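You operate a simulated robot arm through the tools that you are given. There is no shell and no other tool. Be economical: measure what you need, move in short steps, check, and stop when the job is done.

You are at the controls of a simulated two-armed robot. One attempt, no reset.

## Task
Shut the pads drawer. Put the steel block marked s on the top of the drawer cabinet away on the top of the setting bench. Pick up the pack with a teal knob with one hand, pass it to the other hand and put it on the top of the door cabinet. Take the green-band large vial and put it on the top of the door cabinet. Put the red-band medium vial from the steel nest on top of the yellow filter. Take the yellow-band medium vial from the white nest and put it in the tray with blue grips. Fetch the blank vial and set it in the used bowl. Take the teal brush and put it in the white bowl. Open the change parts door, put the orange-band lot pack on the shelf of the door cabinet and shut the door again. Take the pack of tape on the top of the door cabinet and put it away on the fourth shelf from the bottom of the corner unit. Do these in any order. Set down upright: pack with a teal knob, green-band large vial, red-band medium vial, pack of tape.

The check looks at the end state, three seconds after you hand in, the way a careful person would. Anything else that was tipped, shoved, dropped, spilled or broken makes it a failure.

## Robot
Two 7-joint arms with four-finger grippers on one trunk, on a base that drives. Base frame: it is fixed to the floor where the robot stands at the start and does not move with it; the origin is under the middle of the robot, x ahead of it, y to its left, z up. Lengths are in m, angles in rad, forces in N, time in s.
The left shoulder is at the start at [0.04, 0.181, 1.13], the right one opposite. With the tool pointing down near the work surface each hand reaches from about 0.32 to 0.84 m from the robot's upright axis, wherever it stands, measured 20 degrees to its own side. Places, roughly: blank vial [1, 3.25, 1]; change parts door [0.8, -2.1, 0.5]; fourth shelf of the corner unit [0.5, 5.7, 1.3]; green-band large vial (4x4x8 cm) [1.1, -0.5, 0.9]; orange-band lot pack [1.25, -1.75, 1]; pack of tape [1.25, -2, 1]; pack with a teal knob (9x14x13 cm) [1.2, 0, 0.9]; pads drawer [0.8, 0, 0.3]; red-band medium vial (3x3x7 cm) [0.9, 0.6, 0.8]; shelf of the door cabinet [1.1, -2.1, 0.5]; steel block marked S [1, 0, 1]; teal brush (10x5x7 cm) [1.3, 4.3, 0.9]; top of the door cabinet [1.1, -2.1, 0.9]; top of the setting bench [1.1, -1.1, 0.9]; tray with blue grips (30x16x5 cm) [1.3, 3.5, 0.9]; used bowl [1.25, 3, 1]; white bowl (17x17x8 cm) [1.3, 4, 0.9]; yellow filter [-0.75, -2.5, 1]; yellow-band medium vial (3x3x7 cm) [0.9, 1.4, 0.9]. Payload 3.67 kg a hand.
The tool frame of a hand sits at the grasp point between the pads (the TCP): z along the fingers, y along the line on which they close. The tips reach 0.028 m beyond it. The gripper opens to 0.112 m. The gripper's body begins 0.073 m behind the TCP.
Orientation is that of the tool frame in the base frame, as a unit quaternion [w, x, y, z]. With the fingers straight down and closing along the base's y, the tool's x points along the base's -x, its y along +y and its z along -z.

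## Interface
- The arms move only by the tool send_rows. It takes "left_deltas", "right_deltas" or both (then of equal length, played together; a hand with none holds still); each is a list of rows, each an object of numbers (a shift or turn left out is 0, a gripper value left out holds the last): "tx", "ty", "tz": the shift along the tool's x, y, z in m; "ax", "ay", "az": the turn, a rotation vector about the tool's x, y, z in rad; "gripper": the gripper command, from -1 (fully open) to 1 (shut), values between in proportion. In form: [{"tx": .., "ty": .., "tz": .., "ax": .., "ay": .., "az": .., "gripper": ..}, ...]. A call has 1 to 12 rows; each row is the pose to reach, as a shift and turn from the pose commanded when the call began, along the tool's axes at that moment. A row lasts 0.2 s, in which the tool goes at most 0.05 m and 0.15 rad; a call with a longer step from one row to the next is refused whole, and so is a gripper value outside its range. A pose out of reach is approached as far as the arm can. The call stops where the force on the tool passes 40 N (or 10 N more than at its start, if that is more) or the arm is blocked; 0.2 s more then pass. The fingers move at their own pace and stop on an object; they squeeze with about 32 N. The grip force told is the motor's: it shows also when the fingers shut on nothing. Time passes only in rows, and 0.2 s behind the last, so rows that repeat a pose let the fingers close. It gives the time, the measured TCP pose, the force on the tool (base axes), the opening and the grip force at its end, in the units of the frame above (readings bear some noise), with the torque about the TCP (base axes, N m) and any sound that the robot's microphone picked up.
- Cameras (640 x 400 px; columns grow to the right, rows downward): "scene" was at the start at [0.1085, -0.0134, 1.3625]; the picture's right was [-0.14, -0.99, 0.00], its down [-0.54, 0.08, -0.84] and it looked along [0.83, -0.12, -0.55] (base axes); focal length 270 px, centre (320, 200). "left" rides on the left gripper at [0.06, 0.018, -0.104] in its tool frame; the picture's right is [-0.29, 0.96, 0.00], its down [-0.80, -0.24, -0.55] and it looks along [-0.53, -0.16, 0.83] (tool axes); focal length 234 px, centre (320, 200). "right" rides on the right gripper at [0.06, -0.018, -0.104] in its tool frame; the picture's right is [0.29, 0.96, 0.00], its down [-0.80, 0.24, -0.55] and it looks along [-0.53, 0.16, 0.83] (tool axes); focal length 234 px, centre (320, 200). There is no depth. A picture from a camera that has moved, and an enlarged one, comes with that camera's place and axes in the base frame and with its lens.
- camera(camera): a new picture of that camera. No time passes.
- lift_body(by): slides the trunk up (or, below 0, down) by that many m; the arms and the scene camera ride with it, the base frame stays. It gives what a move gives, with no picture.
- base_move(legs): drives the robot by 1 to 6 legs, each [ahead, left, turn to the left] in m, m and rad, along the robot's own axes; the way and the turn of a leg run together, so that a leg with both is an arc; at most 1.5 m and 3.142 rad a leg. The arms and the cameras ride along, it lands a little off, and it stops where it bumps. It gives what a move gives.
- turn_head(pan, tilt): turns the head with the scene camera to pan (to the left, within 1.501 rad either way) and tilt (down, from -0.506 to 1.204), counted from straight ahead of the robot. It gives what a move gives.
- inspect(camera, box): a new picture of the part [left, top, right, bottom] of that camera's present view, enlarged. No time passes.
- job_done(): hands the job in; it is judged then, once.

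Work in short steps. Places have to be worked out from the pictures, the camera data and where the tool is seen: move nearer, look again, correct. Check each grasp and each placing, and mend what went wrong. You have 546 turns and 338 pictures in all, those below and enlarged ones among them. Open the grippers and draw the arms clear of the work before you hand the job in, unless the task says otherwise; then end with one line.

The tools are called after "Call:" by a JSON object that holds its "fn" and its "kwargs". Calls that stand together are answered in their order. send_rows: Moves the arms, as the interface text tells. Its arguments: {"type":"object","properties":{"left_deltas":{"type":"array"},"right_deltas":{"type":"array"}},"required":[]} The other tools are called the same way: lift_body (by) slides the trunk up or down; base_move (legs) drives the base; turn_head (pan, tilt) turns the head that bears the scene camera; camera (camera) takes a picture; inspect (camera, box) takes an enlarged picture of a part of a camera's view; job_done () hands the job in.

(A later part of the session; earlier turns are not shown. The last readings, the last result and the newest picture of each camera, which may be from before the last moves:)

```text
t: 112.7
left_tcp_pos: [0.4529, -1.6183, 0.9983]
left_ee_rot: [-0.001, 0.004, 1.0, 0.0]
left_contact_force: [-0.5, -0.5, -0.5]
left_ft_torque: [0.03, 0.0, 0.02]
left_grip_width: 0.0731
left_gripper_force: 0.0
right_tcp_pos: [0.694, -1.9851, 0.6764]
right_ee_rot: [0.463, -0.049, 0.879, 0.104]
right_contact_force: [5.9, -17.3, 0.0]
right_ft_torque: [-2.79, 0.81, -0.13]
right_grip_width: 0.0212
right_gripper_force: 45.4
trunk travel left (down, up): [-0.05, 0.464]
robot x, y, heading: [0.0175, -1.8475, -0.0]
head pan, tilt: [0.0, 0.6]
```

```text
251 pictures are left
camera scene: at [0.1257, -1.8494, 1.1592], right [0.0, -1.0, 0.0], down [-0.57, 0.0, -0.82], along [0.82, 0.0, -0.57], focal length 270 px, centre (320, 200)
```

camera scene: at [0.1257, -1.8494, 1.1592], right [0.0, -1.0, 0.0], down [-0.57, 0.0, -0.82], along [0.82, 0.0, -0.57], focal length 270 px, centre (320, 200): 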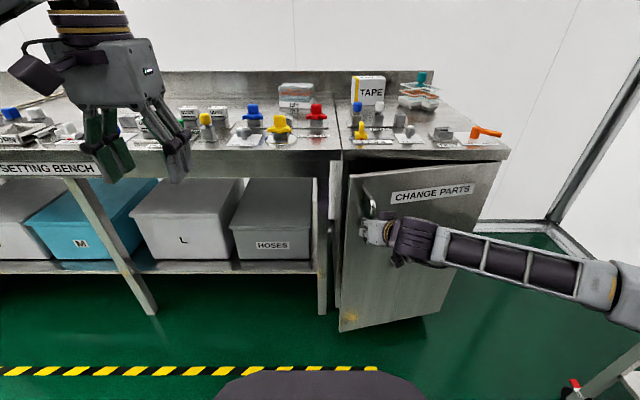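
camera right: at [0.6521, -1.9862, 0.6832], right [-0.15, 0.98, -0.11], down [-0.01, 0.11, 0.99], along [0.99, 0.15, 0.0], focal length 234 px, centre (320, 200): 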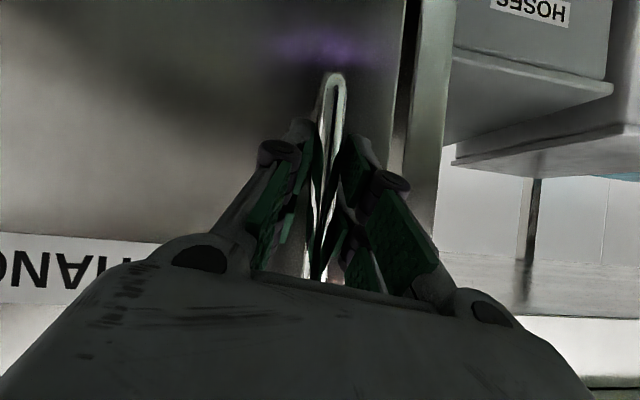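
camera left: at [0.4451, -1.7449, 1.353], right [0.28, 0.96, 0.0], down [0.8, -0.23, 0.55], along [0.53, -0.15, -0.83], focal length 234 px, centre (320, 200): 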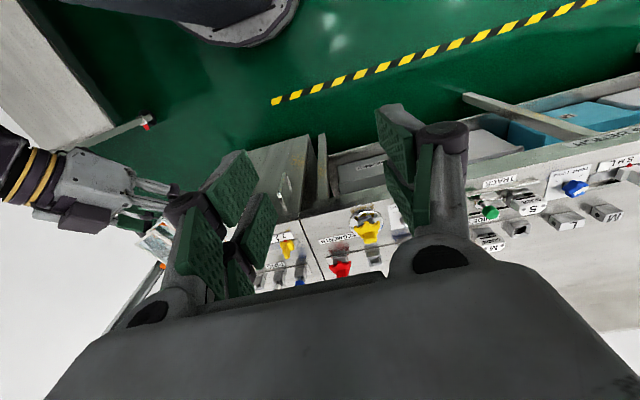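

The door is swinging open. Continuing the arc.

Call:
{"fn": "send_rows", "kwargs": {"right_deltas": [{"tx": 0.0104, "ty": -0.005, "tz": -0.017, "ax": -0.041, "ay": 0.007, "az": -0.027}, {"tx": 0.0208, "ty": -0.0107, "tz": -0.0338, "ax": -0.082, "ay": 0.014, "az": -0.055}, {"tx": 0.031, "ty": -0.016, "tz": -0.05, "ax": -0.124, "ay": 0.021, "az": -0.083}, {"tx": 0.041, "ty": -0.0217, "tz": -0.0669, "ax": -0.165, "ay": 0.027, "az": -0.11}, {"tx": 0.051, "ty": -0.029, "tz": -0.0835, "ax": -0.206, "ay": 0.034, "az": -0.137}, {"tx": 0.0606, "ty": -0.0367, "tz": -0.1, "ax": -0.247, "ay": 0.041, "az": -0.165}]}}

Call:
{"fn": "camera", "kwargs": {"camera": "scene"}}

```text
t: 114.1
left_tcp_pos: [0.4532, -1.6173, 0.9991]
left_ee_rot: [-0.001, 0.002, 1.0, 0.0]
left_contact_force: [-0.1, -0.1, -0.3]
left_ft_torque: [0.01, 0.01, -0.03]
left_grip_width: 0.0728
left_gripper_force: 0.1
right_tcp_pos: [0.5851, -2.0417, 0.6792]
right_ee_rot: [0.44, -0.181, 0.862, 0.174]
right_contact_force: [-0.4, 1.1, -10.1]
right_ft_torque: [-2.02, -1.31, -0.06]
right_grip_width: 0.0211
right_gripper_force: 45.3
trunk travel left (down, up): [-0.05, 0.464]
robot x, y, heading: [0.019, -1.8451, 0.0]
head pan, tilt: [0.0, 0.6]
```

```text
250 pictures are left
camera scene: at [0.1258, -1.8483, 1.1591], right [0.0, -1.0, 0.0], down [-0.57, 0.0, -0.82], along [0.82, 0.0, -0.57], focal length 270 px, centre (320, 200)
```

scene: 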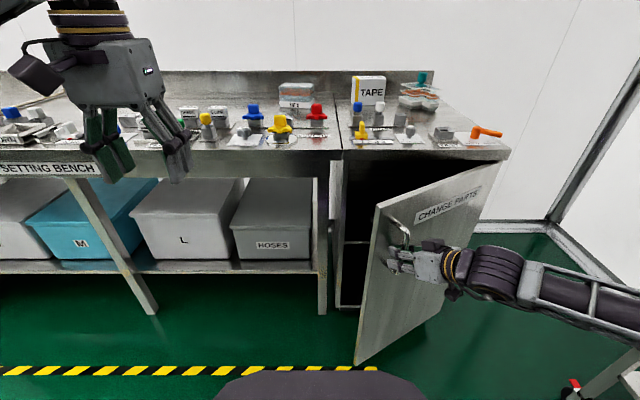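

About 30° open. Continuing to about 50°.

Call:
{"fn": "send_rows", "kwargs": {"right_deltas": [{"tx": 0.0107, "ty": -0.003, "tz": -0.0168, "ax": -0.041, "ay": 0.007, "az": -0.027}, {"tx": 0.0214, "ty": -0.0065, "tz": -0.0335, "ax": -0.082, "ay": 0.014, "az": -0.055}, {"tx": 0.0316, "ty": -0.0117, "tz": -0.05, "ax": -0.123, "ay": 0.021, "az": -0.083}, {"tx": 0.0417, "ty": -0.017, "tz": -0.0663, "ax": -0.164, "ay": 0.028, "az": -0.11}, {"tx": 0.0512, "ty": -0.0243, "tz": -0.0824, "ax": -0.205, "ay": 0.035, "az": -0.138}, {"tx": 0.0607, "ty": -0.0316, "tz": -0.0984, "ax": -0.246, "ay": 0.042, "az": -0.165}, {"tx": 0.07, "ty": -0.0405, "tz": -0.114, "ax": -0.287, "ay": 0.049, "az": -0.193}, {"tx": 0.0787, "ty": -0.0495, "tz": -0.13, "ax": -0.328, "ay": 0.056, "az": -0.22}]}}

Call:
{"fn": "camera", "kwargs": {"camera": "scene"}}

```text
t: 115.2
left_tcp_pos: [0.4537, -1.6167, 0.9986]
left_ee_rot: [0.0, 0.003, 1.0, 0.0]
left_contact_force: [-0.6, -0.4, 0.0]
left_ft_torque: [-0.04, 0.0, 0.03]
left_grip_width: 0.0728
left_gripper_force: 0.0
right_tcp_pos: [0.5319, -2.0863, 0.6775]
right_ee_rot: [0.43, -0.258, 0.839, 0.213]
right_contact_force: [-2.4, 1.3, 3.5]
right_ft_torque: [-2.03, -0.59, -0.06]
right_grip_width: 0.0211
right_gripper_force: 44.7
right hand out of reach, approached as far as the arm can: row 4, 5
trunk travel left (down, up): [-0.05, 0.464]
robot x, y, heading: [0.0144, -1.8454, -0.005]
head pan, tilt: [0.0, 0.6]
stopped in row 5 (right hand): the force on the tool passed its limit at 57 N (the readings are from after the stop); the commanded pose is now the measured one
```

```text
249 pictures are left
camera scene: at [0.1254, -1.8477, 1.1593], right [0.0, -1.0, 0.0], down [-0.56, 0.0, -0.83], along [0.83, 0.0, -0.56], focal length 270 px, centre (320, 200)
```

scene: 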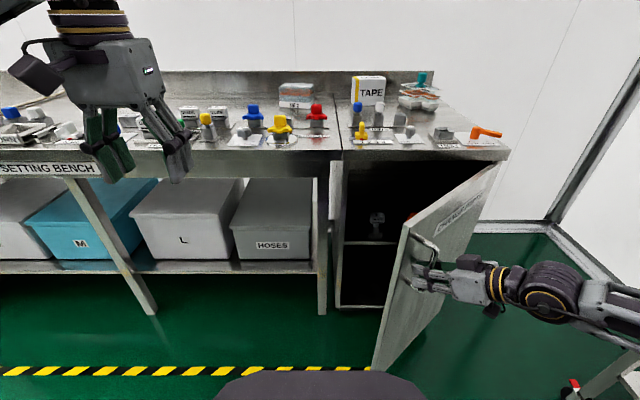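

The arm is at its limit near 37°, but I can carry on along the arc by moving the base while holding the bar.

Call:
{"fn": "base_move", "kwargs": {"legs": [[-0.04, -0.045, 0], [-0.043, -0.068, 0]]}}

Call:
{"fn": "camera", "kwargs": {"camera": "scene"}}

```text
t: 116.8
left_tcp_pos: [0.3769, -1.719, 0.9998]
left_ee_rot: [0.001, 0.004, 1.0, 0.001]
left_contact_force: [-0.4, -0.4, 0.0]
left_ft_torque: [0.03, -0.05, -0.02]
left_grip_width: 0.0726
left_gripper_force: 0.1
right_tcp_pos: [0.4616, -2.1949, 0.6773]
right_ee_rot: [0.432, -0.257, 0.84, 0.206]
right_contact_force: [-0.2, -0.8, -7.3]
right_ft_torque: [-1.2, -2.04, -0.2]
right_grip_width: 0.0203
right_gripper_force: 45.1
trunk travel left (down, up): [-0.05, 0.464]
robot x, y, heading: [-0.0569, -1.9515, -0.001]
head pan, tilt: [0.0, 0.6]
stopped in leg 2: the force on the tool passed its limit at 44 N (the readings are from after the stop); the commanded pose is now the measured one
```

```text
248 pictures are left
camera scene: at [0.0497, -1.9505, 1.1592], right [0.0, -1.0, 0.0], down [-0.56, 0.0, -0.83], along [0.83, 0.0, -0.56], focal length 270 px, centre (320, 200)
```

scene: 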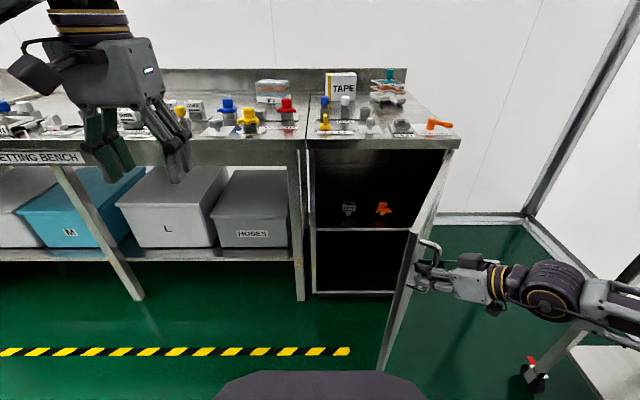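

The door is open about 60–65°. I release the handle and withdraw the right hand along its axis.

Call:
{"fn": "send_rows", "kwargs": {"right_deltas": [{"gripper": 0.0}, {"gripper": -0.3}, {"gripper": -0.3}, {"tz": -0.03}, {"tz": -0.06}, {"tz": -0.09}]}}

Call:
{"fn": "camera", "kwargs": {"camera": "scene"}}

```text
t: 118.2
left_tcp_pos: [0.3782, -1.7179, 0.9985]
left_ee_rot: [0.0, 0.003, 1.0, 0.0]
left_contact_force: [0.4, 0.0, 0.3]
left_ft_torque: [-0.04, 0.0, -0.03]
left_grip_width: 0.0728
left_gripper_force: 0.0
right_tcp_pos: [0.4543, -2.1975, 0.683]
right_ee_rot: [0.432, -0.253, 0.841, 0.205]
right_contact_force: [0.0, -0.9, 1.4]
right_ft_torque: [-0.02, 0.04, 0.02]
right_grip_width: 0.0727
right_gripper_force: 0.2
right hand out of reach, approached as far as the arm can: row 4, 5, 6
trunk travel left (down, up): [-0.05, 0.464]
robot x, y, heading: [-0.0592, -1.9501, -0.007]
head pan, tilt: [0.0, 0.6]
```

```text
247 pictures are left
camera scene: at [0.0506, -1.949, 1.1592], right [0.0, -1.0, 0.0], down [-0.57, 0.0, -0.82], along [0.82, 0.0, -0.57], focal length 270 px, centre (320, 200)
```

scene: 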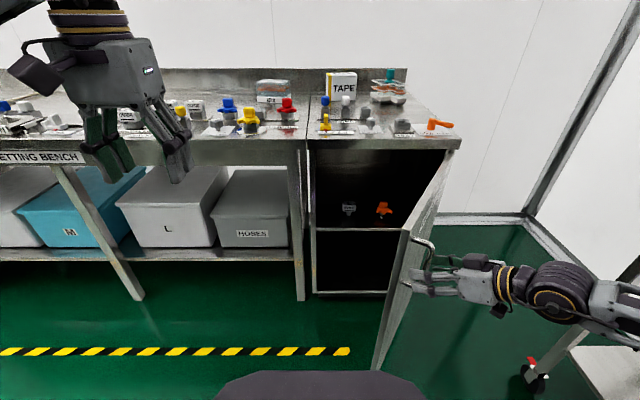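

The arm can't withdraw further, so I use the base to back the hand off the bar.

Call:
{"fn": "base_move", "kwargs": {"legs": [[-0.08, -0.05, 0]]}}

Call:
{"fn": "camera", "kwargs": {"camera": "scene"}}

```text
t: 119.4
left_tcp_pos: [0.2962, -1.7699, 1.0006]
left_ee_rot: [0.0, 0.005, 1.0, 0.001]
left_contact_force: [-0.2, -1.1, 0.5]
left_ft_torque: [0.04, -0.06, 0.0]
left_grip_width: 0.0729
left_gripper_force: 0.0
right_tcp_pos: [0.3738, -2.2472, 0.6831]
right_ee_rot: [0.432, -0.254, 0.84, 0.207]
right_contact_force: [0.2, -0.1, 1.4]
right_ft_torque: [-0.02, -0.02, 0.0]
right_grip_width: 0.0727
right_gripper_force: 0.1
trunk travel left (down, up): [-0.05, 0.464]
robot x, y, heading: [-0.1373, -1.9997, -0.005]
head pan, tilt: [0.0, 0.6]
```

```text
246 pictures are left
camera scene: at [-0.031, -1.9996, 1.1594], right [0.0, -1.0, 0.0], down [-0.56, 0.0, -0.83], along [0.83, 0.0, -0.56], focal length 270 px, centre (320, 200)
```

scene: 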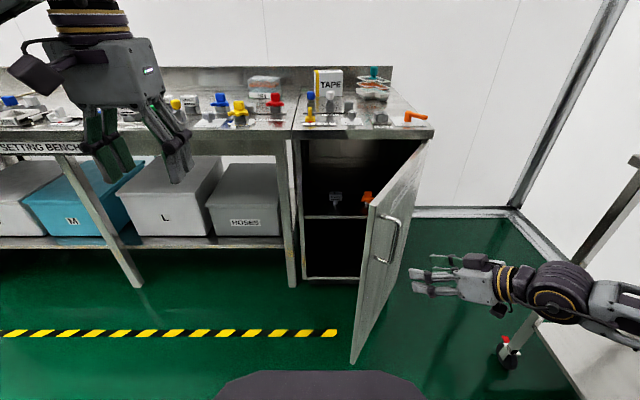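

I need the door wider. First I raise the right hand above the door's height so it's out of the way, and move the left hand, closed, to the inner side of the door.

Call:
{"fn": "send_rows", "kwargs": {"right_deltas": [{"tx": -0.036, "ty": 0.005, "tz": -0.023}, {"tx": -0.071, "ty": 0.011, "tz": -0.046}, {"tx": -0.107, "ty": 0.016, "tz": -0.07}, {"tx": -0.142, "ty": 0.022, "tz": -0.093}, {"tx": -0.178, "ty": 0.027, "tz": -0.116}, {"tx": -0.213, "ty": 0.033, "tz": -0.139}, {"tx": -0.249, "ty": 0.038, "tz": -0.162}], "left_deltas": [{"tx": -0.038, "ty": -0.02, "gripper": 1}, {"tx": -0.076, "ty": -0.04}, {"tx": -0.114, "ty": -0.06}, {"tx": -0.152, "ty": -0.08}, {"tx": -0.19, "ty": -0.1}, {"tx": -0.228, "ty": -0.12}, {"tx": -0.265, "ty": -0.14}]}}

Call:
{"fn": "camera", "kwargs": {"camera": "scene"}}

```text
t: 121.2
left_tcp_pos: [0.5624, -1.9082, 1.0001]
left_ee_rot: [0.001, 0.002, 1.0, 0.0]
left_contact_force: [0.0, 0.5, 0.4]
left_ft_torque: [-0.01, -0.04, -0.03]
left_grip_width: 0.0
left_gripper_force: 32.1
right_tcp_pos: [0.3262, -2.2458, 0.7149]
right_ee_rot: [0.174, -0.184, 0.929, 0.27]
right_contact_force: [0.2, 0.0, 0.0]
right_ft_torque: [0.0, 0.02, -0.01]
right_grip_width: 0.0728
right_gripper_force: 0.1
right hand out of reach, approached as far as the arm can: row 1, 3, 4
trunk travel left (down, up): [-0.05, 0.464]
robot x, y, heading: [-0.1369, -1.9989, 0.001]
head pan, tilt: [0.0, 0.6]
stopped in row 7 (right hand): the arm was blocked; the commanded pose is now the measured one
```

```text
245 pictures are left
camera scene: at [-0.0299, -1.9975, 1.1592], right [0.0, -1.0, 0.0], down [-0.56, 0.0, -0.83], along [0.83, 0.0, -0.56], focal length 270 px, centre (320, 200)
```

scene: 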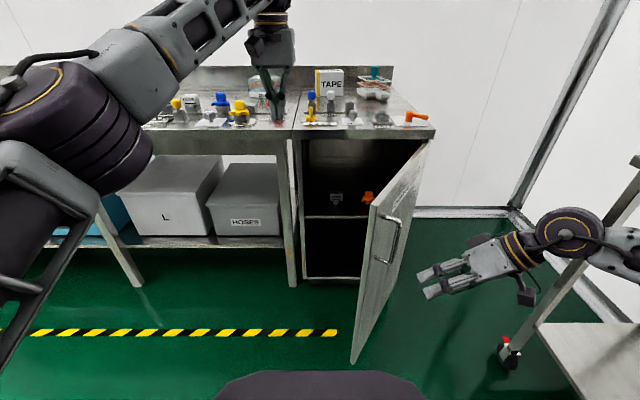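

The right arm is tangled near its limits, so I turn it gently back to the vertical tool orientation while rising.

Call:
{"fn": "send_rows", "kwargs": {"right_deltas": [{"ax": 0.092, "ay": 0.059, "az": 0.063, "tx": -0.008, "ty": 0.004, "tz": -0.024}, {"ax": 0.184, "ay": 0.119, "az": 0.126, "tx": -0.017, "ty": 0.009, "tz": -0.049}, {"ax": 0.276, "ay": 0.178, "az": 0.189, "tx": -0.025, "ty": 0.013, "tz": -0.073}, {"ax": 0.369, "ay": 0.237, "az": 0.251, "tx": -0.034, "ty": 0.018, "tz": -0.098}, {"ax": 0.461, "ay": 0.297, "az": 0.314, "tx": -0.043, "ty": 0.022, "tz": -0.122}, {"ax": 0.553, "ay": 0.356, "az": 0.377, "tx": -0.051, "ty": 0.027, "tz": -0.147}]}}

```text
t: 122.6
left_tcp_pos: [0.5636, -1.9086, 0.9993]
left_ee_rot: [0.001, 0.004, 1.0, 0.0]
left_contact_force: [0.5, 0.5, 0.0]
left_ft_torque: [0.01, 0.01, -0.03]
left_grip_width: 0.0
left_gripper_force: 31.7
right_tcp_pos: [0.3274, -2.2972, 0.8663]
right_ee_rot: [0.0, 0.001, 1.0, -0.001]
right_contact_force: [0.0, 0.5, 0.2]
right_ft_torque: [0.02, -0.01, -0.01]
right_grip_width: 0.0726
right_gripper_force: 0.0
trunk travel left (down, up): [-0.05, 0.464]
robot x, y, heading: [-0.1367, -1.9977, -0.001]
head pan, tilt: [0.0, 0.6]
```

Vertical again. The left hand goes down inside the door's swing while the right rises a little.

Call:
{"fn": "send_rows", "kwargs": {"left_deltas": [{"ty": -0.02, "tz": 0.035}, {"ty": -0.04, "tz": 0.07}, {"ty": -0.05, "tz": 0.115}, {"ty": -0.05, "tz": 0.16}, {"ty": -0.05, "tz": 0.2}, {"ty": -0.05, "tz": 0.24}, {"ty": -0.05, "tz": 0.28}, {"ty": -0.05, "tz": 0.31}], "right_deltas": [{"tz": -0.02}, {"tz": -0.04}, {"tz": -0.06}, {"tz": -0.08}, {"tz": -0.1}, {"tz": -0.1}, {"tz": -0.1}, {"tz": -0.1}]}}

Call:
{"fn": "camera", "kwargs": {"camera": "scene"}}

```text
t: 124.4
left_tcp_pos: [0.5635, -1.9585, 0.6879]
left_ee_rot: [0.001, 0.003, 1.0, 0.001]
left_contact_force: [-0.3, 0.2, 0.1]
left_ft_torque: [-0.02, 0.01, 0.03]
left_grip_width: 0.0
left_gripper_force: 32.0
right_tcp_pos: [0.3276, -2.2973, 0.9654]
right_ee_rot: [0.001, 0.0, 1.0, 0.0]
right_contact_force: [0.1, 0.3, 0.4]
right_ft_torque: [0.03, 0.02, -0.03]
right_grip_width: 0.0727
right_gripper_force: 0.2
trunk travel left (down, up): [-0.05, 0.464]
robot x, y, heading: [-0.1384, -1.9974, -0.004]
head pan, tilt: [0.0, 0.6]
```

```text
244 pictures are left
camera scene: at [-0.029, -1.9991, 1.1591], right [0.0, -1.0, 0.0], down [-0.57, 0.0, -0.82], along [0.82, 0.0, -0.57], focal length 270 px, centre (320, 200)
```

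scene: 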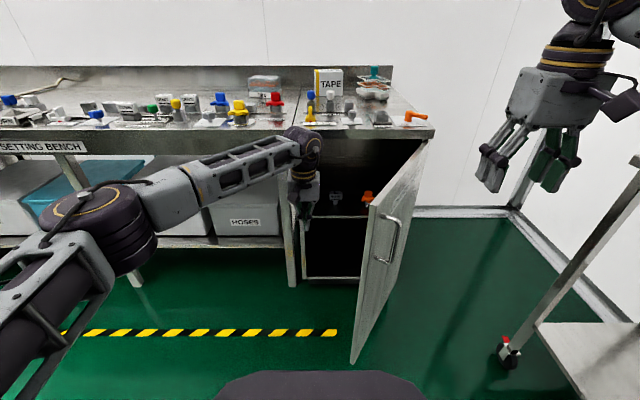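

Sweeping the left hand toward the door's inner face.

Call:
{"fn": "send_rows", "kwargs": {"left_deltas": [{"ty": -0.04}, {"ty": -0.08}, {"ty": -0.12}, {"ty": -0.16}, {"ty": -0.2}, {"ty": -0.24}]}}

Call:
{"fn": "camera", "kwargs": {"camera": "scene"}}

```text
t: 125.8
left_tcp_pos: [0.5404, -2.1398, 0.6817]
left_ee_rot: [0.002, 0.003, 1.0, 0.0]
left_contact_force: [0.6, -1.4, 0.2]
left_ft_torque: [0.03, 0.0, 0.01]
left_grip_width: 0.0
left_gripper_force: 31.9
left hand out of reach, approached as far as the arm can: row 4, 5, 6
right_tcp_pos: [0.326, -2.2969, 0.9662]
right_ee_rot: [0.001, -0.001, 1.0, 0.001]
right_contact_force: [1.2, -0.5, 0.5]
right_ft_torque: [-0.01, 0.04, 0.01]
right_grip_width: 0.0727
right_gripper_force: 0.0
trunk travel left (down, up): [-0.05, 0.464]
robot x, y, heading: [-0.1408, -1.9948, -0.006]
head pan, tilt: [0.0, 0.6]
```

```text
243 pictures are left
camera scene: at [-0.0295, -1.9992, 1.1592], right [0.0, -1.0, 0.0], down [-0.57, 0.0, -0.82], along [0.82, 0.0, -0.57], focal length 270 px, centre (320, 200)
```

scene: 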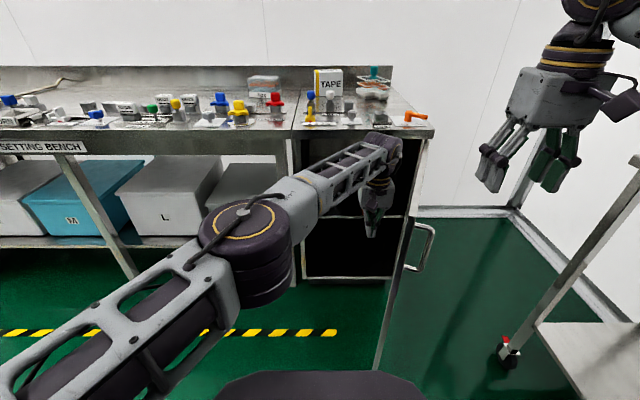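

The door follows. I continue with a small base sidestep to the right.

Call:
{"fn": "base_move", "kwargs": {"legs": [[0, -0.15, 0]]}}

Call:
{"fn": "camera", "kwargs": {"camera": "scene"}}

```text
t: 127.2
left_tcp_pos: [0.542, -2.2918, 0.6826]
left_ee_rot: [0.0, 0.005, 1.0, 0.001]
left_contact_force: [-0.1, -0.6, 0.2]
left_ft_torque: [0.06, -0.03, -0.02]
left_grip_width: 0.0
left_gripper_force: 32.2
right_tcp_pos: [0.3262, -2.4489, 0.9651]
right_ee_rot: [0.0, 0.001, 1.0, 0.001]
right_contact_force: [-1.1, -0.5, -0.4]
right_ft_torque: [0.05, -0.01, 0.0]
right_grip_width: 0.0729
right_gripper_force: 0.0
trunk travel left (down, up): [-0.05, 0.464]
robot x, y, heading: [-0.1368, -2.1481, -0.001]
head pan, tilt: [0.0, 0.6]
```

```text
242 pictures are left
camera scene: at [-0.0298, -2.1518, 1.1592], right [0.0, -1.0, 0.0], down [-0.57, 0.0, -0.82], along [0.82, 0.0, -0.57], focal length 270 px, centre (320, 200)
```

scene: 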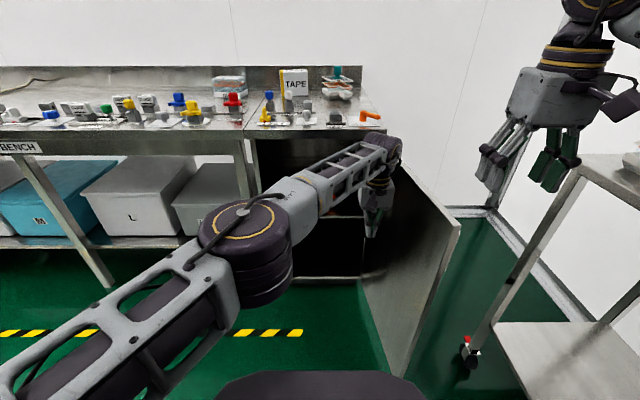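

The door is now about 90° open. I lift the left hand out, then look at the cabinet interior.

Call:
{"fn": "send_rows", "kwargs": {"left_deltas": [{"ty": 0.04}, {"ty": 0.08}, {"ty": 0.12, "tz": -0.02}, {"ty": 0.15, "tz": -0.05}, {"ty": 0.15, "tz": -0.1}, {"ty": 0.15, "tz": -0.15}, {"ty": 0.15, "tz": -0.2}, {"ty": 0.15, "tz": -0.25}, {"ty": 0.15, "tz": -0.3}, {"ty": 0.15, "tz": -0.33, "tx": 0.03}, {"ty": 0.15, "tz": -0.33, "tx": 0.07}, {"ty": 0.15, "tz": -0.33, "tx": 0.11}]}}

Call:
{"fn": "camera", "kwargs": {"camera": "scene"}}

Call:
{"fn": "inspect", "kwargs": {"camera": "scene", "box": [220, 50, 460, 300]}}

```text
t: 129.8
left_tcp_pos: [0.432, -2.1405, 1.0137]
left_ee_rot: [0.001, 0.003, 1.0, 0.0]
left_contact_force: [-0.4, 0.1, 0.7]
left_ft_torque: [0.0, 0.01, -0.01]
left_grip_width: 0.0002
left_gripper_force: 31.8
right_tcp_pos: [0.3251, -2.4482, 0.9668]
right_ee_rot: [0.001, 0.001, 1.0, 0.001]
right_contact_force: [-0.4, 0.6, 0.1]
right_ft_torque: [-0.02, -0.01, 0.0]
right_grip_width: 0.0727
right_gripper_force: 0.2
trunk travel left (down, up): [-0.05, 0.464]
robot x, y, heading: [-0.1382, -2.1498, -0.001]
head pan, tilt: [0.0, 0.6]
```

```text
241 pictures are left
camera scene: at [-0.0307, -2.15, 1.1593], right [0.0, -1.0, 0.0], down [-0.56, 0.0, -0.83], along [0.83, 0.0, -0.56], focal length 270 px, centre (320, 200)
```

scene: 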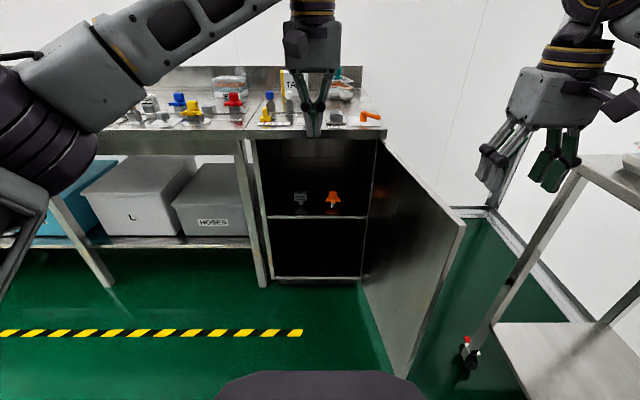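

```text
1.60 times, centred on (340, 175) of scene
camera zoom: at [-0.0307, -2.15, 1.1593], right [0.0, -1.0, 0.0], down [-0.56, 0.0, -0.83], along [0.83, 0.0, -0.56], focal length 432 px, centre (288, 240)
```

zoom: 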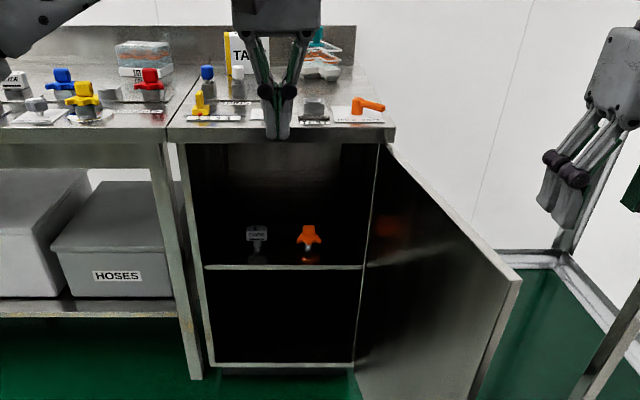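

Call:
{"fn": "inspect", "kwargs": {"camera": "scene", "box": [250, 130, 390, 230]}}

```text
4.00 times, centred on (320, 180) of scene
camera zoom: at [-0.0307, -2.15, 1.1593], right [0.0, -1.0, 0.0], down [-0.56, 0.0, -0.83], along [0.83, 0.0, -0.56], focal length 1080 px, centre (320, 280)
```

zoom: 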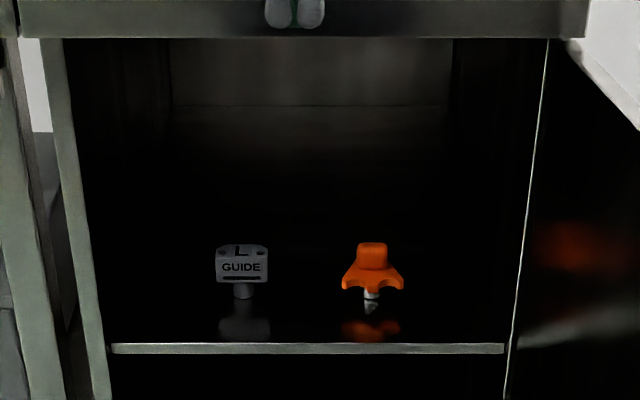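

The shelf is at z≈0.49 with a GUIDE piece at (0.92,-2.07) and an orange part at (0.92,-2.205), so the pack must go behind them. Now I move to the orange-band lot pack on the bench.

Call:
{"fn": "base_move", "kwargs": {"legs": [[0, 0.4, 0]]}}

Call:
{"fn": "lift_body", "kwargs": {"by": 0.25}}

Call:
{"fn": "base_move", "kwargs": {"legs": [[0.42, 0, 0]]}}

Call:
{"fn": "camera", "kwargs": {"camera": "left"}}

Call:
{"fn": "camera", "kwargs": {"camera": "scene"}}

```text
t: 132.3
left_tcp_pos: [0.4333, -1.7391, 1.0129]
left_ee_rot: [0.002, 0.004, 1.0, 0.0]
left_contact_force: [-0.3, 0.8, -0.3]
left_ft_torque: [-0.05, 0.01, 0.01]
left_grip_width: 0.0003
left_gripper_force: 32.0
right_tcp_pos: [0.3264, -2.0458, 0.9661]
right_ee_rot: [0.001, 0.001, 1.0, -0.001]
right_contact_force: [1.1, 0.4, 0.4]
right_ft_torque: [-0.03, 0.01, 0.0]
right_grip_width: 0.0728
right_gripper_force: 0.1
trunk travel left (down, up): [-0.05, 0.464]
robot x, y, heading: [-0.1337, -1.7518, -0.006]
head pan, tilt: [0.0, 0.6]
```

```text
t: 134.9
left_tcp_pos: [0.4341, -1.7401, 1.2633]
left_ee_rot: [0.001, 0.004, 1.0, 0.0]
left_contact_force: [0.1, -0.3, 0.2]
left_ft_torque: [0.01, -0.02, 0.01]
left_grip_width: 0.0
left_gripper_force: 32.1
right_tcp_pos: [0.3266, -2.0472, 1.2154]
right_ee_rot: [0.001, 0.0, 1.0, 0.0]
right_contact_force: [0.2, 0.1, -0.4]
right_ft_torque: [0.01, -0.01, 0.01]
right_grip_width: 0.0729
right_gripper_force: 0.0
trunk travel left (down, up): [-0.3, 0.214]
robot x, y, heading: [-0.1385, -1.7463, -0.003]
head pan, tilt: [0.0, 0.6]
```

```text
t: 137.5
left_tcp_pos: [0.8535, -1.7406, 1.2643]
left_ee_rot: [0.001, 0.004, 1.0, 0.0]
left_contact_force: [-0.4, -0.2, 0.0]
left_ft_torque: [0.0, 0.03, 0.04]
left_grip_width: 0.0001
left_gripper_force: 32.0
right_tcp_pos: [0.7464, -2.0503, 1.2161]
right_ee_rot: [0.001, 0.001, 1.0, 0.001]
right_contact_force: [-0.2, 0.4, -0.8]
right_ft_torque: [0.0, 0.0, 0.01]
right_grip_width: 0.073
right_gripper_force: 0.1
trunk travel left (down, up): [-0.3, 0.214]
robot x, y, heading: [0.2813, -1.7491, -0.005]
head pan, tilt: [0.0, 0.6]
```

```text
238 pictures are left
camera left: at [0.7924, -1.7228, 1.3671], right [0.3, 0.95, 0.0], down [0.79, -0.25, 0.56], along [0.53, -0.16, -0.83], focal length 234 px, centre (320, 200)
```

left: 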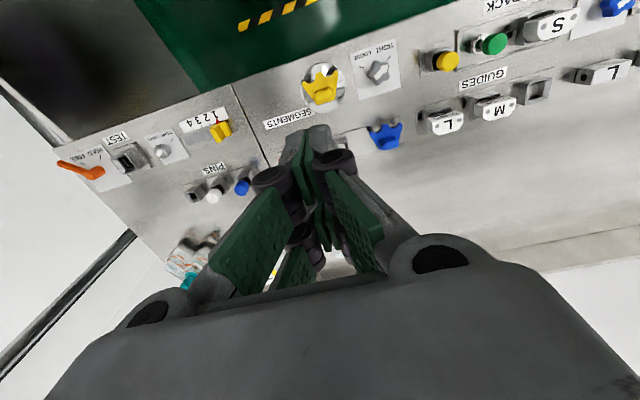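

```text
237 pictures are left
camera scene: at [0.3909, -1.7509, 1.4098], right [0.0, -1.0, 0.0], down [-0.57, 0.0, -0.82], along [0.82, 0.0, -0.57], focal length 270 px, centre (320, 200)
```

scene: 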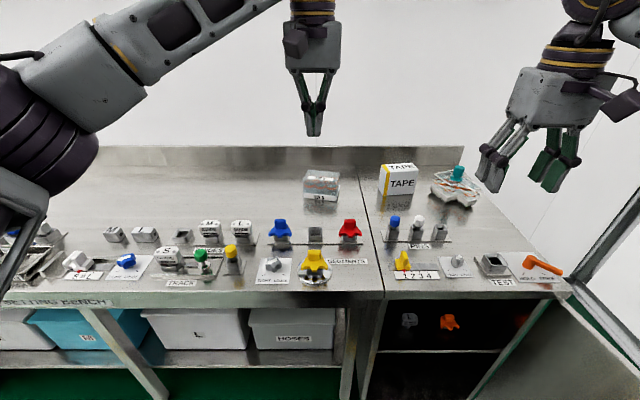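

Call:
{"fn": "inspect", "kwargs": {"camera": "scene", "box": [280, 140, 500, 250]}}

```text
2.91 times, centred on (390, 195) of scene
camera zoom: at [0.3909, -1.7509, 1.4098], right [0.0, -1.0, 0.0], down [-0.57, 0.0, -0.82], along [0.82, 0.0, -0.57], focal length 786 px, centre (116, 214)
```

zoom: 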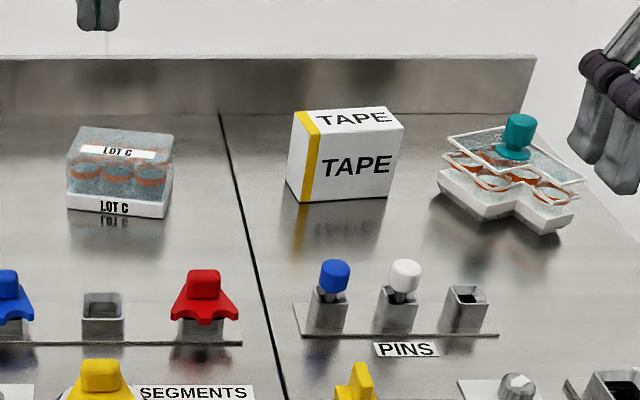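

The lot pack is 0.121 wide in y and 0.087 deep in x, so it must be gripped across x and it's far back. I'll stand sideways (facing -y) with the left arm toward the bench, so the grip direction and reach both work. Driving there.

Call:
{"fn": "base_move", "kwargs": {"legs": [[-0.38, 0, 0], [0, 0.35, 0], [0, 0, -1.5708], [0, 0.3, 0]]}}

Call:
{"fn": "turn_head", "kwargs": {"pan": 1.2, "tilt": 0.9}}

Call:
{"fn": "camera", "kwargs": {"camera": "scene"}}

```text
t: 147.9
left_tcp_pos: [0.2045, -1.9758, 1.2646]
left_ee_rot: [0.001, 0.716, 0.698, -0.001]
left_contact_force: [0.3, 0.1, -0.7]
left_ft_torque: [-0.01, 0.0, 0.03]
left_grip_width: 0.0002
left_gripper_force: 32.6
right_tcp_pos: [-0.1029, -1.8652, 1.2165]
right_ee_rot: [0.002, 0.713, 0.701, 0.001]
right_contact_force: [0.9, 0.3, 0.1]
right_ft_torque: [0.02, -0.04, 0.03]
right_grip_width: 0.0726
right_gripper_force: 0.0
trunk travel left (down, up): [-0.3, 0.214]
robot x, y, heading: [0.2024, -1.4054, -1.591]
head pan, tilt: [0.0, 0.6]
```

```text
t: 149.3
left_tcp_pos: [0.2048, -1.976, 1.2648]
left_ee_rot: [0.001, 0.716, 0.698, -0.002]
left_contact_force: [0.6, 0.7, 1.0]
left_ft_torque: [-0.05, -0.03, 0.01]
left_grip_width: 0.0
left_gripper_force: 32.4
right_tcp_pos: [-0.1024, -1.8649, 1.2171]
right_ee_rot: [0.001, 0.713, 0.701, 0.0]
right_contact_force: [-0.1, -0.1, -0.4]
right_ft_torque: [0.0, 0.02, -0.01]
right_grip_width: 0.073
right_gripper_force: 0.0
trunk travel left (down, up): [-0.3, 0.214]
robot x, y, heading: [0.2065, -1.4068, -1.591]
head pan, tilt: [1.201, 0.901]
```

```text
235 pictures are left
camera scene: at [0.274, -1.455, 1.385], right [-0.38, -0.93, 0.0], down [-0.72, 0.3, -0.62], along [0.57, -0.24, -0.78], focal length 270 px, centre (320, 200)
```

scene: 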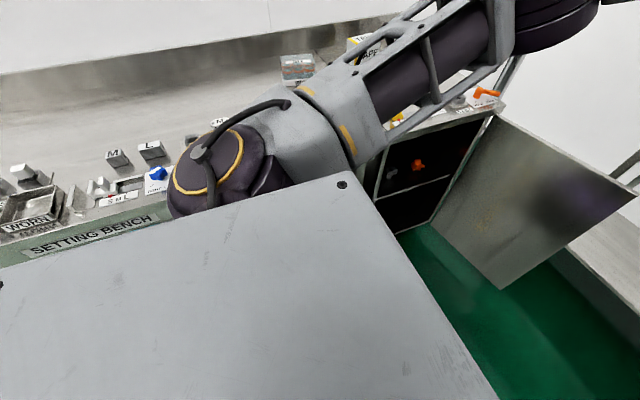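

Elbow height looks above the bench items. I sidestep the rest toward the bench.

Call:
{"fn": "base_move", "kwargs": {"legs": [[0, 0.15, 0.02]]}}

Call:
{"fn": "turn_head", "kwargs": {"pan": 1.0, "tilt": 0.7}}

Call:
{"fn": "camera", "kwargs": {"camera": "scene"}}

```text
t: 150.7
left_tcp_pos: [0.3639, -1.9764, 1.2643]
left_ee_rot: [0.002, 0.708, 0.706, -0.001]
left_contact_force: [0.6, -0.3, 0.3]
left_ft_torque: [0.02, -0.01, 0.0]
left_grip_width: 0.0
left_gripper_force: 31.6
right_tcp_pos: [0.0566, -1.8724, 1.217]
right_ee_rot: [0.002, 0.706, 0.709, 0.0]
right_contact_force: [0.0, 0.9, -0.8]
right_ft_torque: [-0.04, -0.03, 0.04]
right_grip_width: 0.0728
right_gripper_force: 0.0
trunk travel left (down, up): [-0.3, 0.214]
robot x, y, heading: [0.3544, -1.4015, -1.568]
head pan, tilt: [1.201, 0.901]
```

```text
t: 151.4
left_tcp_pos: [0.3676, -1.9767, 1.2638]
left_ee_rot: [0.002, 0.708, 0.706, -0.001]
left_contact_force: [-0.3, -1.0, 0.2]
left_ft_torque: [-0.01, 0.02, -0.01]
left_grip_width: 0.0
left_gripper_force: 32.0
right_tcp_pos: [0.0591, -1.8734, 1.2168]
right_ee_rot: [0.001, 0.706, 0.708, -0.001]
right_contact_force: [-0.4, -0.7, 0.7]
right_ft_torque: [0.0, 0.02, 0.0]
right_grip_width: 0.0727
right_gripper_force: 0.1
trunk travel left (down, up): [-0.3, 0.214]
robot x, y, heading: [0.3553, -1.4056, -1.565]
head pan, tilt: [1.0, 0.7]
```

```text
234 pictures are left
camera scene: at [0.4269, -1.473, 1.4011], right [-0.54, -0.84, 0.0], down [-0.54, 0.35, -0.76], along [0.64, -0.41, -0.65], focal length 270 px, centre (320, 200)
```

scene: 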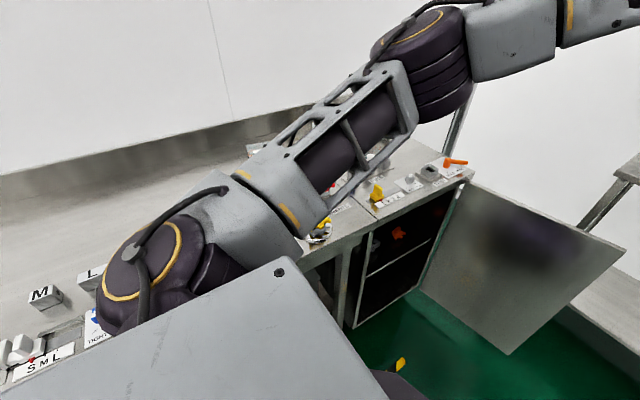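

I sidestep 7 cm more, and swing the left hand (open) out over the bench toward the lot pack's left end.

Call:
{"fn": "base_move", "kwargs": {"legs": [[0, 0.07, 0]]}}

Call:
{"fn": "send_rows", "kwargs": {"left_deltas": [{"ty": 0.045, "tx": 0.015, "gripper": -1}, {"ty": 0.09, "tx": 0.03}, {"ty": 0.135, "tx": 0.045}, {"ty": 0.18, "tx": 0.06}, {"ty": 0.225, "tx": 0.075}, {"ty": 0.27, "tx": 0.09}, {"ty": 0.315, "tx": 0.105}, {"ty": 0.36, "tx": 0.12}, {"ty": 0.405, "tx": 0.135}, {"ty": 0.45, "tx": 0.15}, {"ty": 0.495, "tx": 0.165}]}}

Call:
{"fn": "camera", "kwargs": {"camera": "left"}}

Call:
{"fn": "camera", "kwargs": {"camera": "scene"}}

```text
t: 152.4
left_tcp_pos: [0.4347, -1.977, 1.2644]
left_ee_rot: [0.003, 0.709, 0.706, -0.001]
left_contact_force: [0.2, -0.2, 0.2]
left_ft_torque: [0.03, 0.02, -0.01]
left_grip_width: 0.0
left_gripper_force: 32.1
right_tcp_pos: [0.125, -1.8724, 1.2162]
right_ee_rot: [0.002, 0.706, 0.708, 0.0]
right_contact_force: [1.1, 0.3, -0.1]
right_ft_torque: [-0.02, -0.03, 0.0]
right_grip_width: 0.0728
right_gripper_force: 0.0
trunk travel left (down, up): [-0.3, 0.214]
robot x, y, heading: [0.4269, -1.4101, -1.57]
head pan, tilt: [1.0, 0.7]
```

```text
t: 154.8
left_tcp_pos: [0.9227, -1.8374, 1.2578]
left_ee_rot: [0.002, 0.709, 0.705, -0.001]
left_contact_force: [-0.4, 0.5, 0.5]
left_ft_torque: [-0.02, 0.03, -0.01]
left_grip_width: 0.1122
left_gripper_force: 0.0
left hand out of reach, approached as far as the arm can: row 11
right_tcp_pos: [0.1256, -1.8712, 1.2172]
right_ee_rot: [0.001, 0.706, 0.708, 0.0]
right_contact_force: [0.6, 0.4, -0.1]
right_ft_torque: [-0.04, 0.01, -0.01]
right_grip_width: 0.0729
right_gripper_force: 0.0
trunk travel left (down, up): [-0.3, 0.214]
robot x, y, heading: [0.4256, -1.4083, -1.572]
head pan, tilt: [1.0, 0.7]
```

```text
233 pictures are left
camera left: at [0.9409, -1.7769, 1.3608], right [0.96, -0.29, 0.0], down [-0.24, -0.79, 0.56], along [-0.16, -0.53, -0.83], focal length 234 px, centre (320, 200)
```

left: 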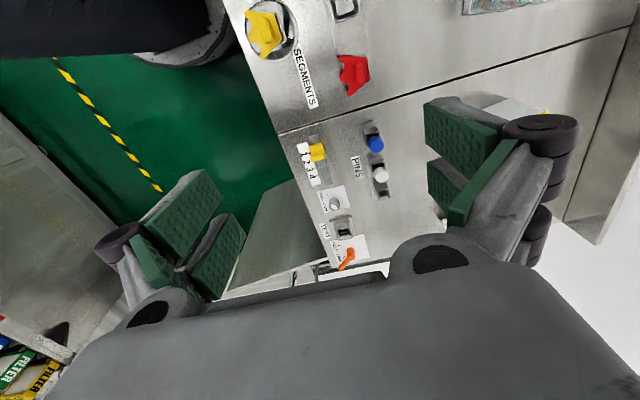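

```text
232 pictures are left
camera scene: at [0.4957, -1.4713, 1.4012], right [-0.54, -0.84, 0.0], down [-0.54, 0.35, -0.77], along [0.64, -0.41, -0.64], focal length 270 px, centre (320, 200)
```

scene: 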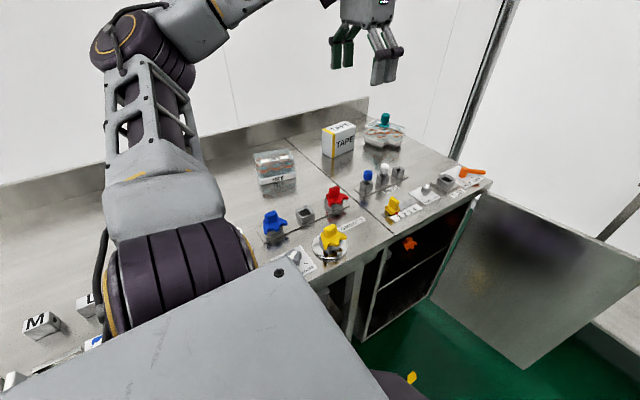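

Now I bring the hand back to y≈-1.58 and lower to z≈1.1, extending x toward 1.15.

Call:
{"fn": "send_rows", "kwargs": {"left_deltas": [{"tx": 0.035, "tz": 0.02}, {"tx": 0.07, "tz": 0.04}, {"tx": 0.105, "tz": 0.06}, {"tx": 0.14, "tz": 0.08}, {"tx": 0.175, "tz": 0.1}, {"tx": 0.205, "tz": 0.12, "ty": 0.02}, {"tx": 0.23, "tz": 0.14, "ty": 0.05}, {"tx": 0.24, "tz": 0.15, "ty": 0.09}, {"tx": 0.24, "tz": 0.15, "ty": 0.13}, {"tx": 0.24, "tz": 0.15, "ty": 0.17}, {"tx": 0.24, "tz": 0.15, "ty": 0.21}]}}

Call:
{"fn": "camera", "kwargs": {"camera": "left"}}

```text
t: 157.2
left_tcp_pos: [0.9845, -1.6547, 1.1363]
left_ee_rot: [0.018, 0.706, 0.708, -0.017]
left_contact_force: [0.4, -1.0, -3.3]
left_ft_torque: [0.15, 0.07, 0.05]
left_grip_width: 0.1119
left_gripper_force: 0.0
left hand out of reach, approached as far as the arm can: row 1, 2, 3, 4, 5, 6, 7, 8, 9, 10, 11
right_tcp_pos: [0.1286, -1.8739, 1.2156]
right_ee_rot: [0.0, 0.707, 0.708, 0.0]
right_contact_force: [-0.4, 0.0, 0.5]
right_ft_torque: [0.02, 0.03, -0.04]
right_grip_width: 0.073
right_gripper_force: 0.1
trunk travel left (down, up): [-0.3, 0.214]
robot x, y, heading: [0.4238, -1.4043, -1.571]
head pan, tilt: [1.0, 0.7]
```

```text
231 pictures are left
camera left: at [1.0008, -1.5888, 1.2365], right [0.96, -0.28, 0.02], down [-0.24, -0.77, 0.59], along [-0.16, -0.57, -0.8], focal length 234 px, centre (320, 200)
```

left: 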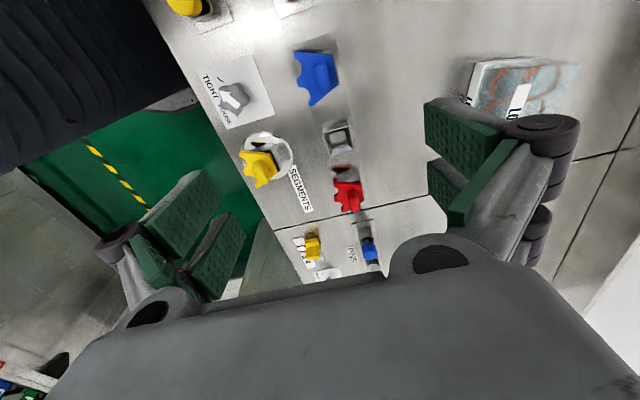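

The wrist's roll limit is what stops me, so I'll try turning the hand the other way round (half a turn), which still closes along x.

Call:
{"fn": "send_rows", "kwargs": {"left_deltas": [{"az": -0.14, "tz": -0.02}, {"az": -0.28, "tz": -0.03}, {"az": -0.42, "tz": -0.03}, {"az": -0.56, "tz": -0.03}, {"az": -0.7, "tz": -0.03}, {"az": -0.84, "tz": -0.03}, {"az": -0.98, "tz": -0.03}, {"az": -1.12, "tz": -0.03}, {"az": -1.26, "tz": -0.03}, {"az": -1.4, "tz": -0.03}, {"az": -1.5, "tz": -0.03}, {"az": -1.571, "tz": -0.03}]}}

Call:
{"fn": "send_rows", "kwargs": {"left_deltas": [{"az": -0.14}, {"az": -0.28}, {"az": -0.42}, {"az": -0.56}, {"az": -0.7}, {"az": -0.84}, {"az": -0.98}, {"az": -1.12}, {"az": -1.26}, {"az": -1.4}, {"az": -1.5}, {"az": -1.571}]}}

```text
t: 159.8
left_tcp_pos: [0.9818, -1.6518, 1.1566]
left_ee_rot: [0.0, 0.002, 1.0, -0.002]
left_contact_force: [1.1, 0.5, 0.0]
left_ft_torque: [0.01, 0.01, 0.04]
left_grip_width: 0.1119
left_gripper_force: 0.1
right_tcp_pos: [0.1256, -1.8702, 1.2159]
right_ee_rot: [0.001, 0.706, 0.709, 0.0]
right_contact_force: [0.7, 0.5, 0.4]
right_ft_torque: [0.0, 0.0, -0.02]
right_grip_width: 0.0726
right_gripper_force: 0.0
trunk travel left (down, up): [-0.3, 0.214]
robot x, y, heading: [0.4215, -1.4064, -1.571]
head pan, tilt: [1.0, 0.7]
```

```text
t: 162.4
left_tcp_pos: [0.9834, -1.6504, 1.1566]
left_ee_rot: [-0.001, -0.706, 0.708, 0.0]
left_contact_force: [0.0, 0.0, 0.0]
left_ft_torque: [0.01, 0.0, 0.04]
left_grip_width: 0.1122
left_gripper_force: 0.2
right_tcp_pos: [0.1266, -1.8719, 1.2168]
right_ee_rot: [0.001, 0.706, 0.708, 0.0]
right_contact_force: [0.1, 0.7, 0.0]
right_ft_torque: [-0.04, 0.02, -0.04]
right_grip_width: 0.0729
right_gripper_force: 0.0
trunk travel left (down, up): [-0.3, 0.214]
robot x, y, heading: [0.4234, -1.4051, -1.57]
head pan, tilt: [1.0, 0.7]
```

The half turn works. I move above the lot pack's centre (1.228, -1.757) with a small yaw to match its faces.

Call:
{"fn": "send_rows", "kwargs": {"left_deltas": [{"tx": 0.018, "ty": -0.041, "az": 0.04}, {"tx": 0.036, "ty": -0.082, "az": 0.08}, {"tx": 0.054, "ty": -0.122, "az": 0.13}, {"tx": 0.072, "ty": -0.163, "az": 0.13}, {"tx": 0.09, "ty": -0.204, "az": 0.13}, {"tx": 0.107, "ty": -0.245, "az": 0.13}]}}

Call:
{"fn": "camera", "kwargs": {"camera": "left"}}

Call:
{"fn": "camera", "kwargs": {"camera": "scene"}}

```text
t: 163.8
left_tcp_pos: [1.2291, -1.76, 1.1536]
left_ee_rot: [-0.001, -0.658, 0.753, 0.0]
left_contact_force: [-0.7, -0.4, 0.2]
left_ft_torque: [-0.01, 0.02, -0.04]
left_grip_width: 0.1119
left_gripper_force: 0.1
right_tcp_pos: [0.1269, -1.8739, 1.2172]
right_ee_rot: [-0.001, 0.706, 0.708, 0.0]
right_contact_force: [1.3, -0.2, -0.8]
right_ft_torque: [0.05, 0.02, -0.03]
right_grip_width: 0.073
right_gripper_force: 0.0
trunk travel left (down, up): [-0.3, 0.214]
robot x, y, heading: [0.424, -1.4073, -1.57]
head pan, tilt: [1.0, 0.7]
```

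```text
230 pictures are left
camera left: at [1.2029, -1.8168, 1.2573], right [-0.91, 0.41, 0.0], down [0.34, 0.76, 0.55], along [0.23, 0.5, -0.83], focal length 234 px, centre (320, 200)
```

left: 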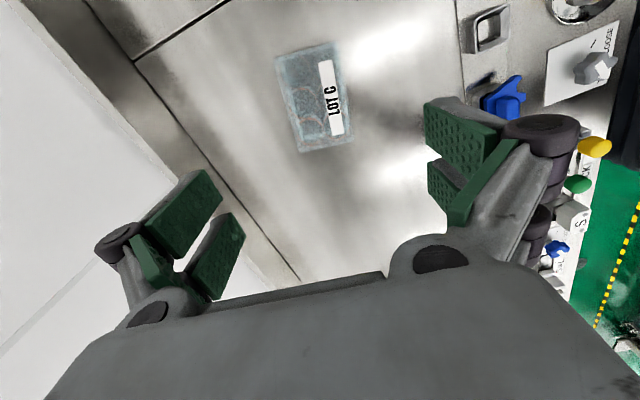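

```text
229 pictures are left
camera scene: at [0.4968, -1.4746, 1.401], right [-0.54, -0.84, 0.0], down [-0.54, 0.35, -0.76], along [0.64, -0.41, -0.65], focal length 270 px, centre (320, 200)
```

scene: 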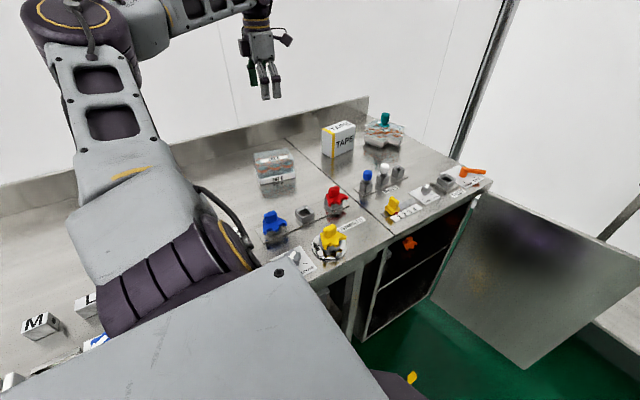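

The pack's centre is at about (1.235, -1.76), turned 9.5°. I fine-tune and go down to just above it.

Call:
{"fn": "send_rows", "kwargs": {"left_deltas": [{"ty": -0.006, "az": 0.035, "tz": 0.04}, {"ty": -0.006, "az": 0.035, "tz": 0.085}, {"ty": -0.006, "az": 0.035, "tz": 0.13}, {"ty": -0.006, "az": 0.035, "tz": 0.175}, {"ty": -0.006, "az": 0.035, "tz": 0.195}]}}

Call:
{"fn": "camera", "kwargs": {"camera": "left"}}

```text
t: 165.0
left_tcp_pos: [1.2329, -1.7616, 0.9604]
left_ee_rot: [-0.001, -0.645, 0.764, -0.002]
left_contact_force: [0.3, 0.2, 0.5]
left_ft_torque: [-0.02, 0.01, 0.03]
left_grip_width: 0.1123
left_gripper_force: 0.1
right_tcp_pos: [0.1254, -1.8718, 1.2164]
right_ee_rot: [0.001, 0.706, 0.709, 0.0]
right_contact_force: [0.8, -1.0, 0.5]
right_ft_torque: [0.0, 0.0, 0.02]
right_grip_width: 0.0731
right_gripper_force: 0.1
trunk travel left (down, up): [-0.3, 0.214]
robot x, y, heading: [0.4206, -1.4093, -1.567]
head pan, tilt: [1.0, 0.7]
```

```text
228 pictures are left
camera left: at [1.2043, -1.8165, 1.0641], right [-0.9, 0.45, 0.0], down [0.37, 0.75, 0.55], along [0.25, 0.49, -0.83], focal length 234 px, centre (320, 200)
```

left: 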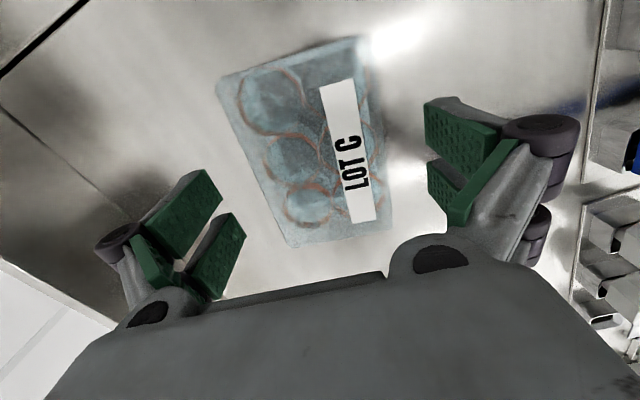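

The pack is centred between the open fingers. Down 6.7 cm and close.

Call:
{"fn": "send_rows", "kwargs": {"left_deltas": [{"tz": 0.03}, {"tz": 0.055}, {"tz": 0.067}, {"tz": 0.067, "gripper": 1}, {"tz": 0.067}, {"tz": 0.067}]}}

Call:
{"fn": "camera", "kwargs": {"camera": "left"}}

```text
t: 166.4
left_tcp_pos: [1.2341, -1.7616, 0.8957]
left_ee_rot: [-0.001, -0.646, 0.764, -0.003]
left_contact_force: [3.9, -1.6, 10.8]
left_ft_torque: [0.18, 0.4, -0.02]
left_grip_width: 0.0813
left_gripper_force: 32.2
right_tcp_pos: [0.1269, -1.8712, 1.2173]
right_ee_rot: [0.001, 0.706, 0.708, -0.001]
right_contact_force: [0.6, 0.5, 0.8]
right_ft_torque: [-0.03, 0.0, 0.0]
right_grip_width: 0.0728
right_gripper_force: 0.1
trunk travel left (down, up): [-0.3, 0.214]
robot x, y, heading: [0.424, -1.4058, -1.571]
head pan, tilt: [1.0, 0.7]
```

```text
227 pictures are left
camera left: at [1.2045, -1.8166, 0.9992], right [-0.9, 0.44, 0.0], down [0.37, 0.75, 0.55], along [0.25, 0.49, -0.83], focal length 234 px, centre (320, 200)
```

left: 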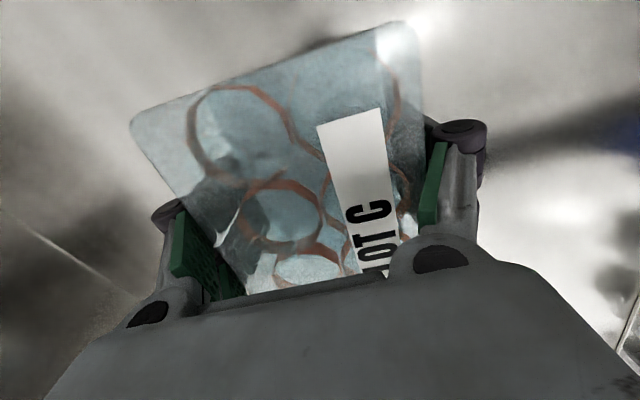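

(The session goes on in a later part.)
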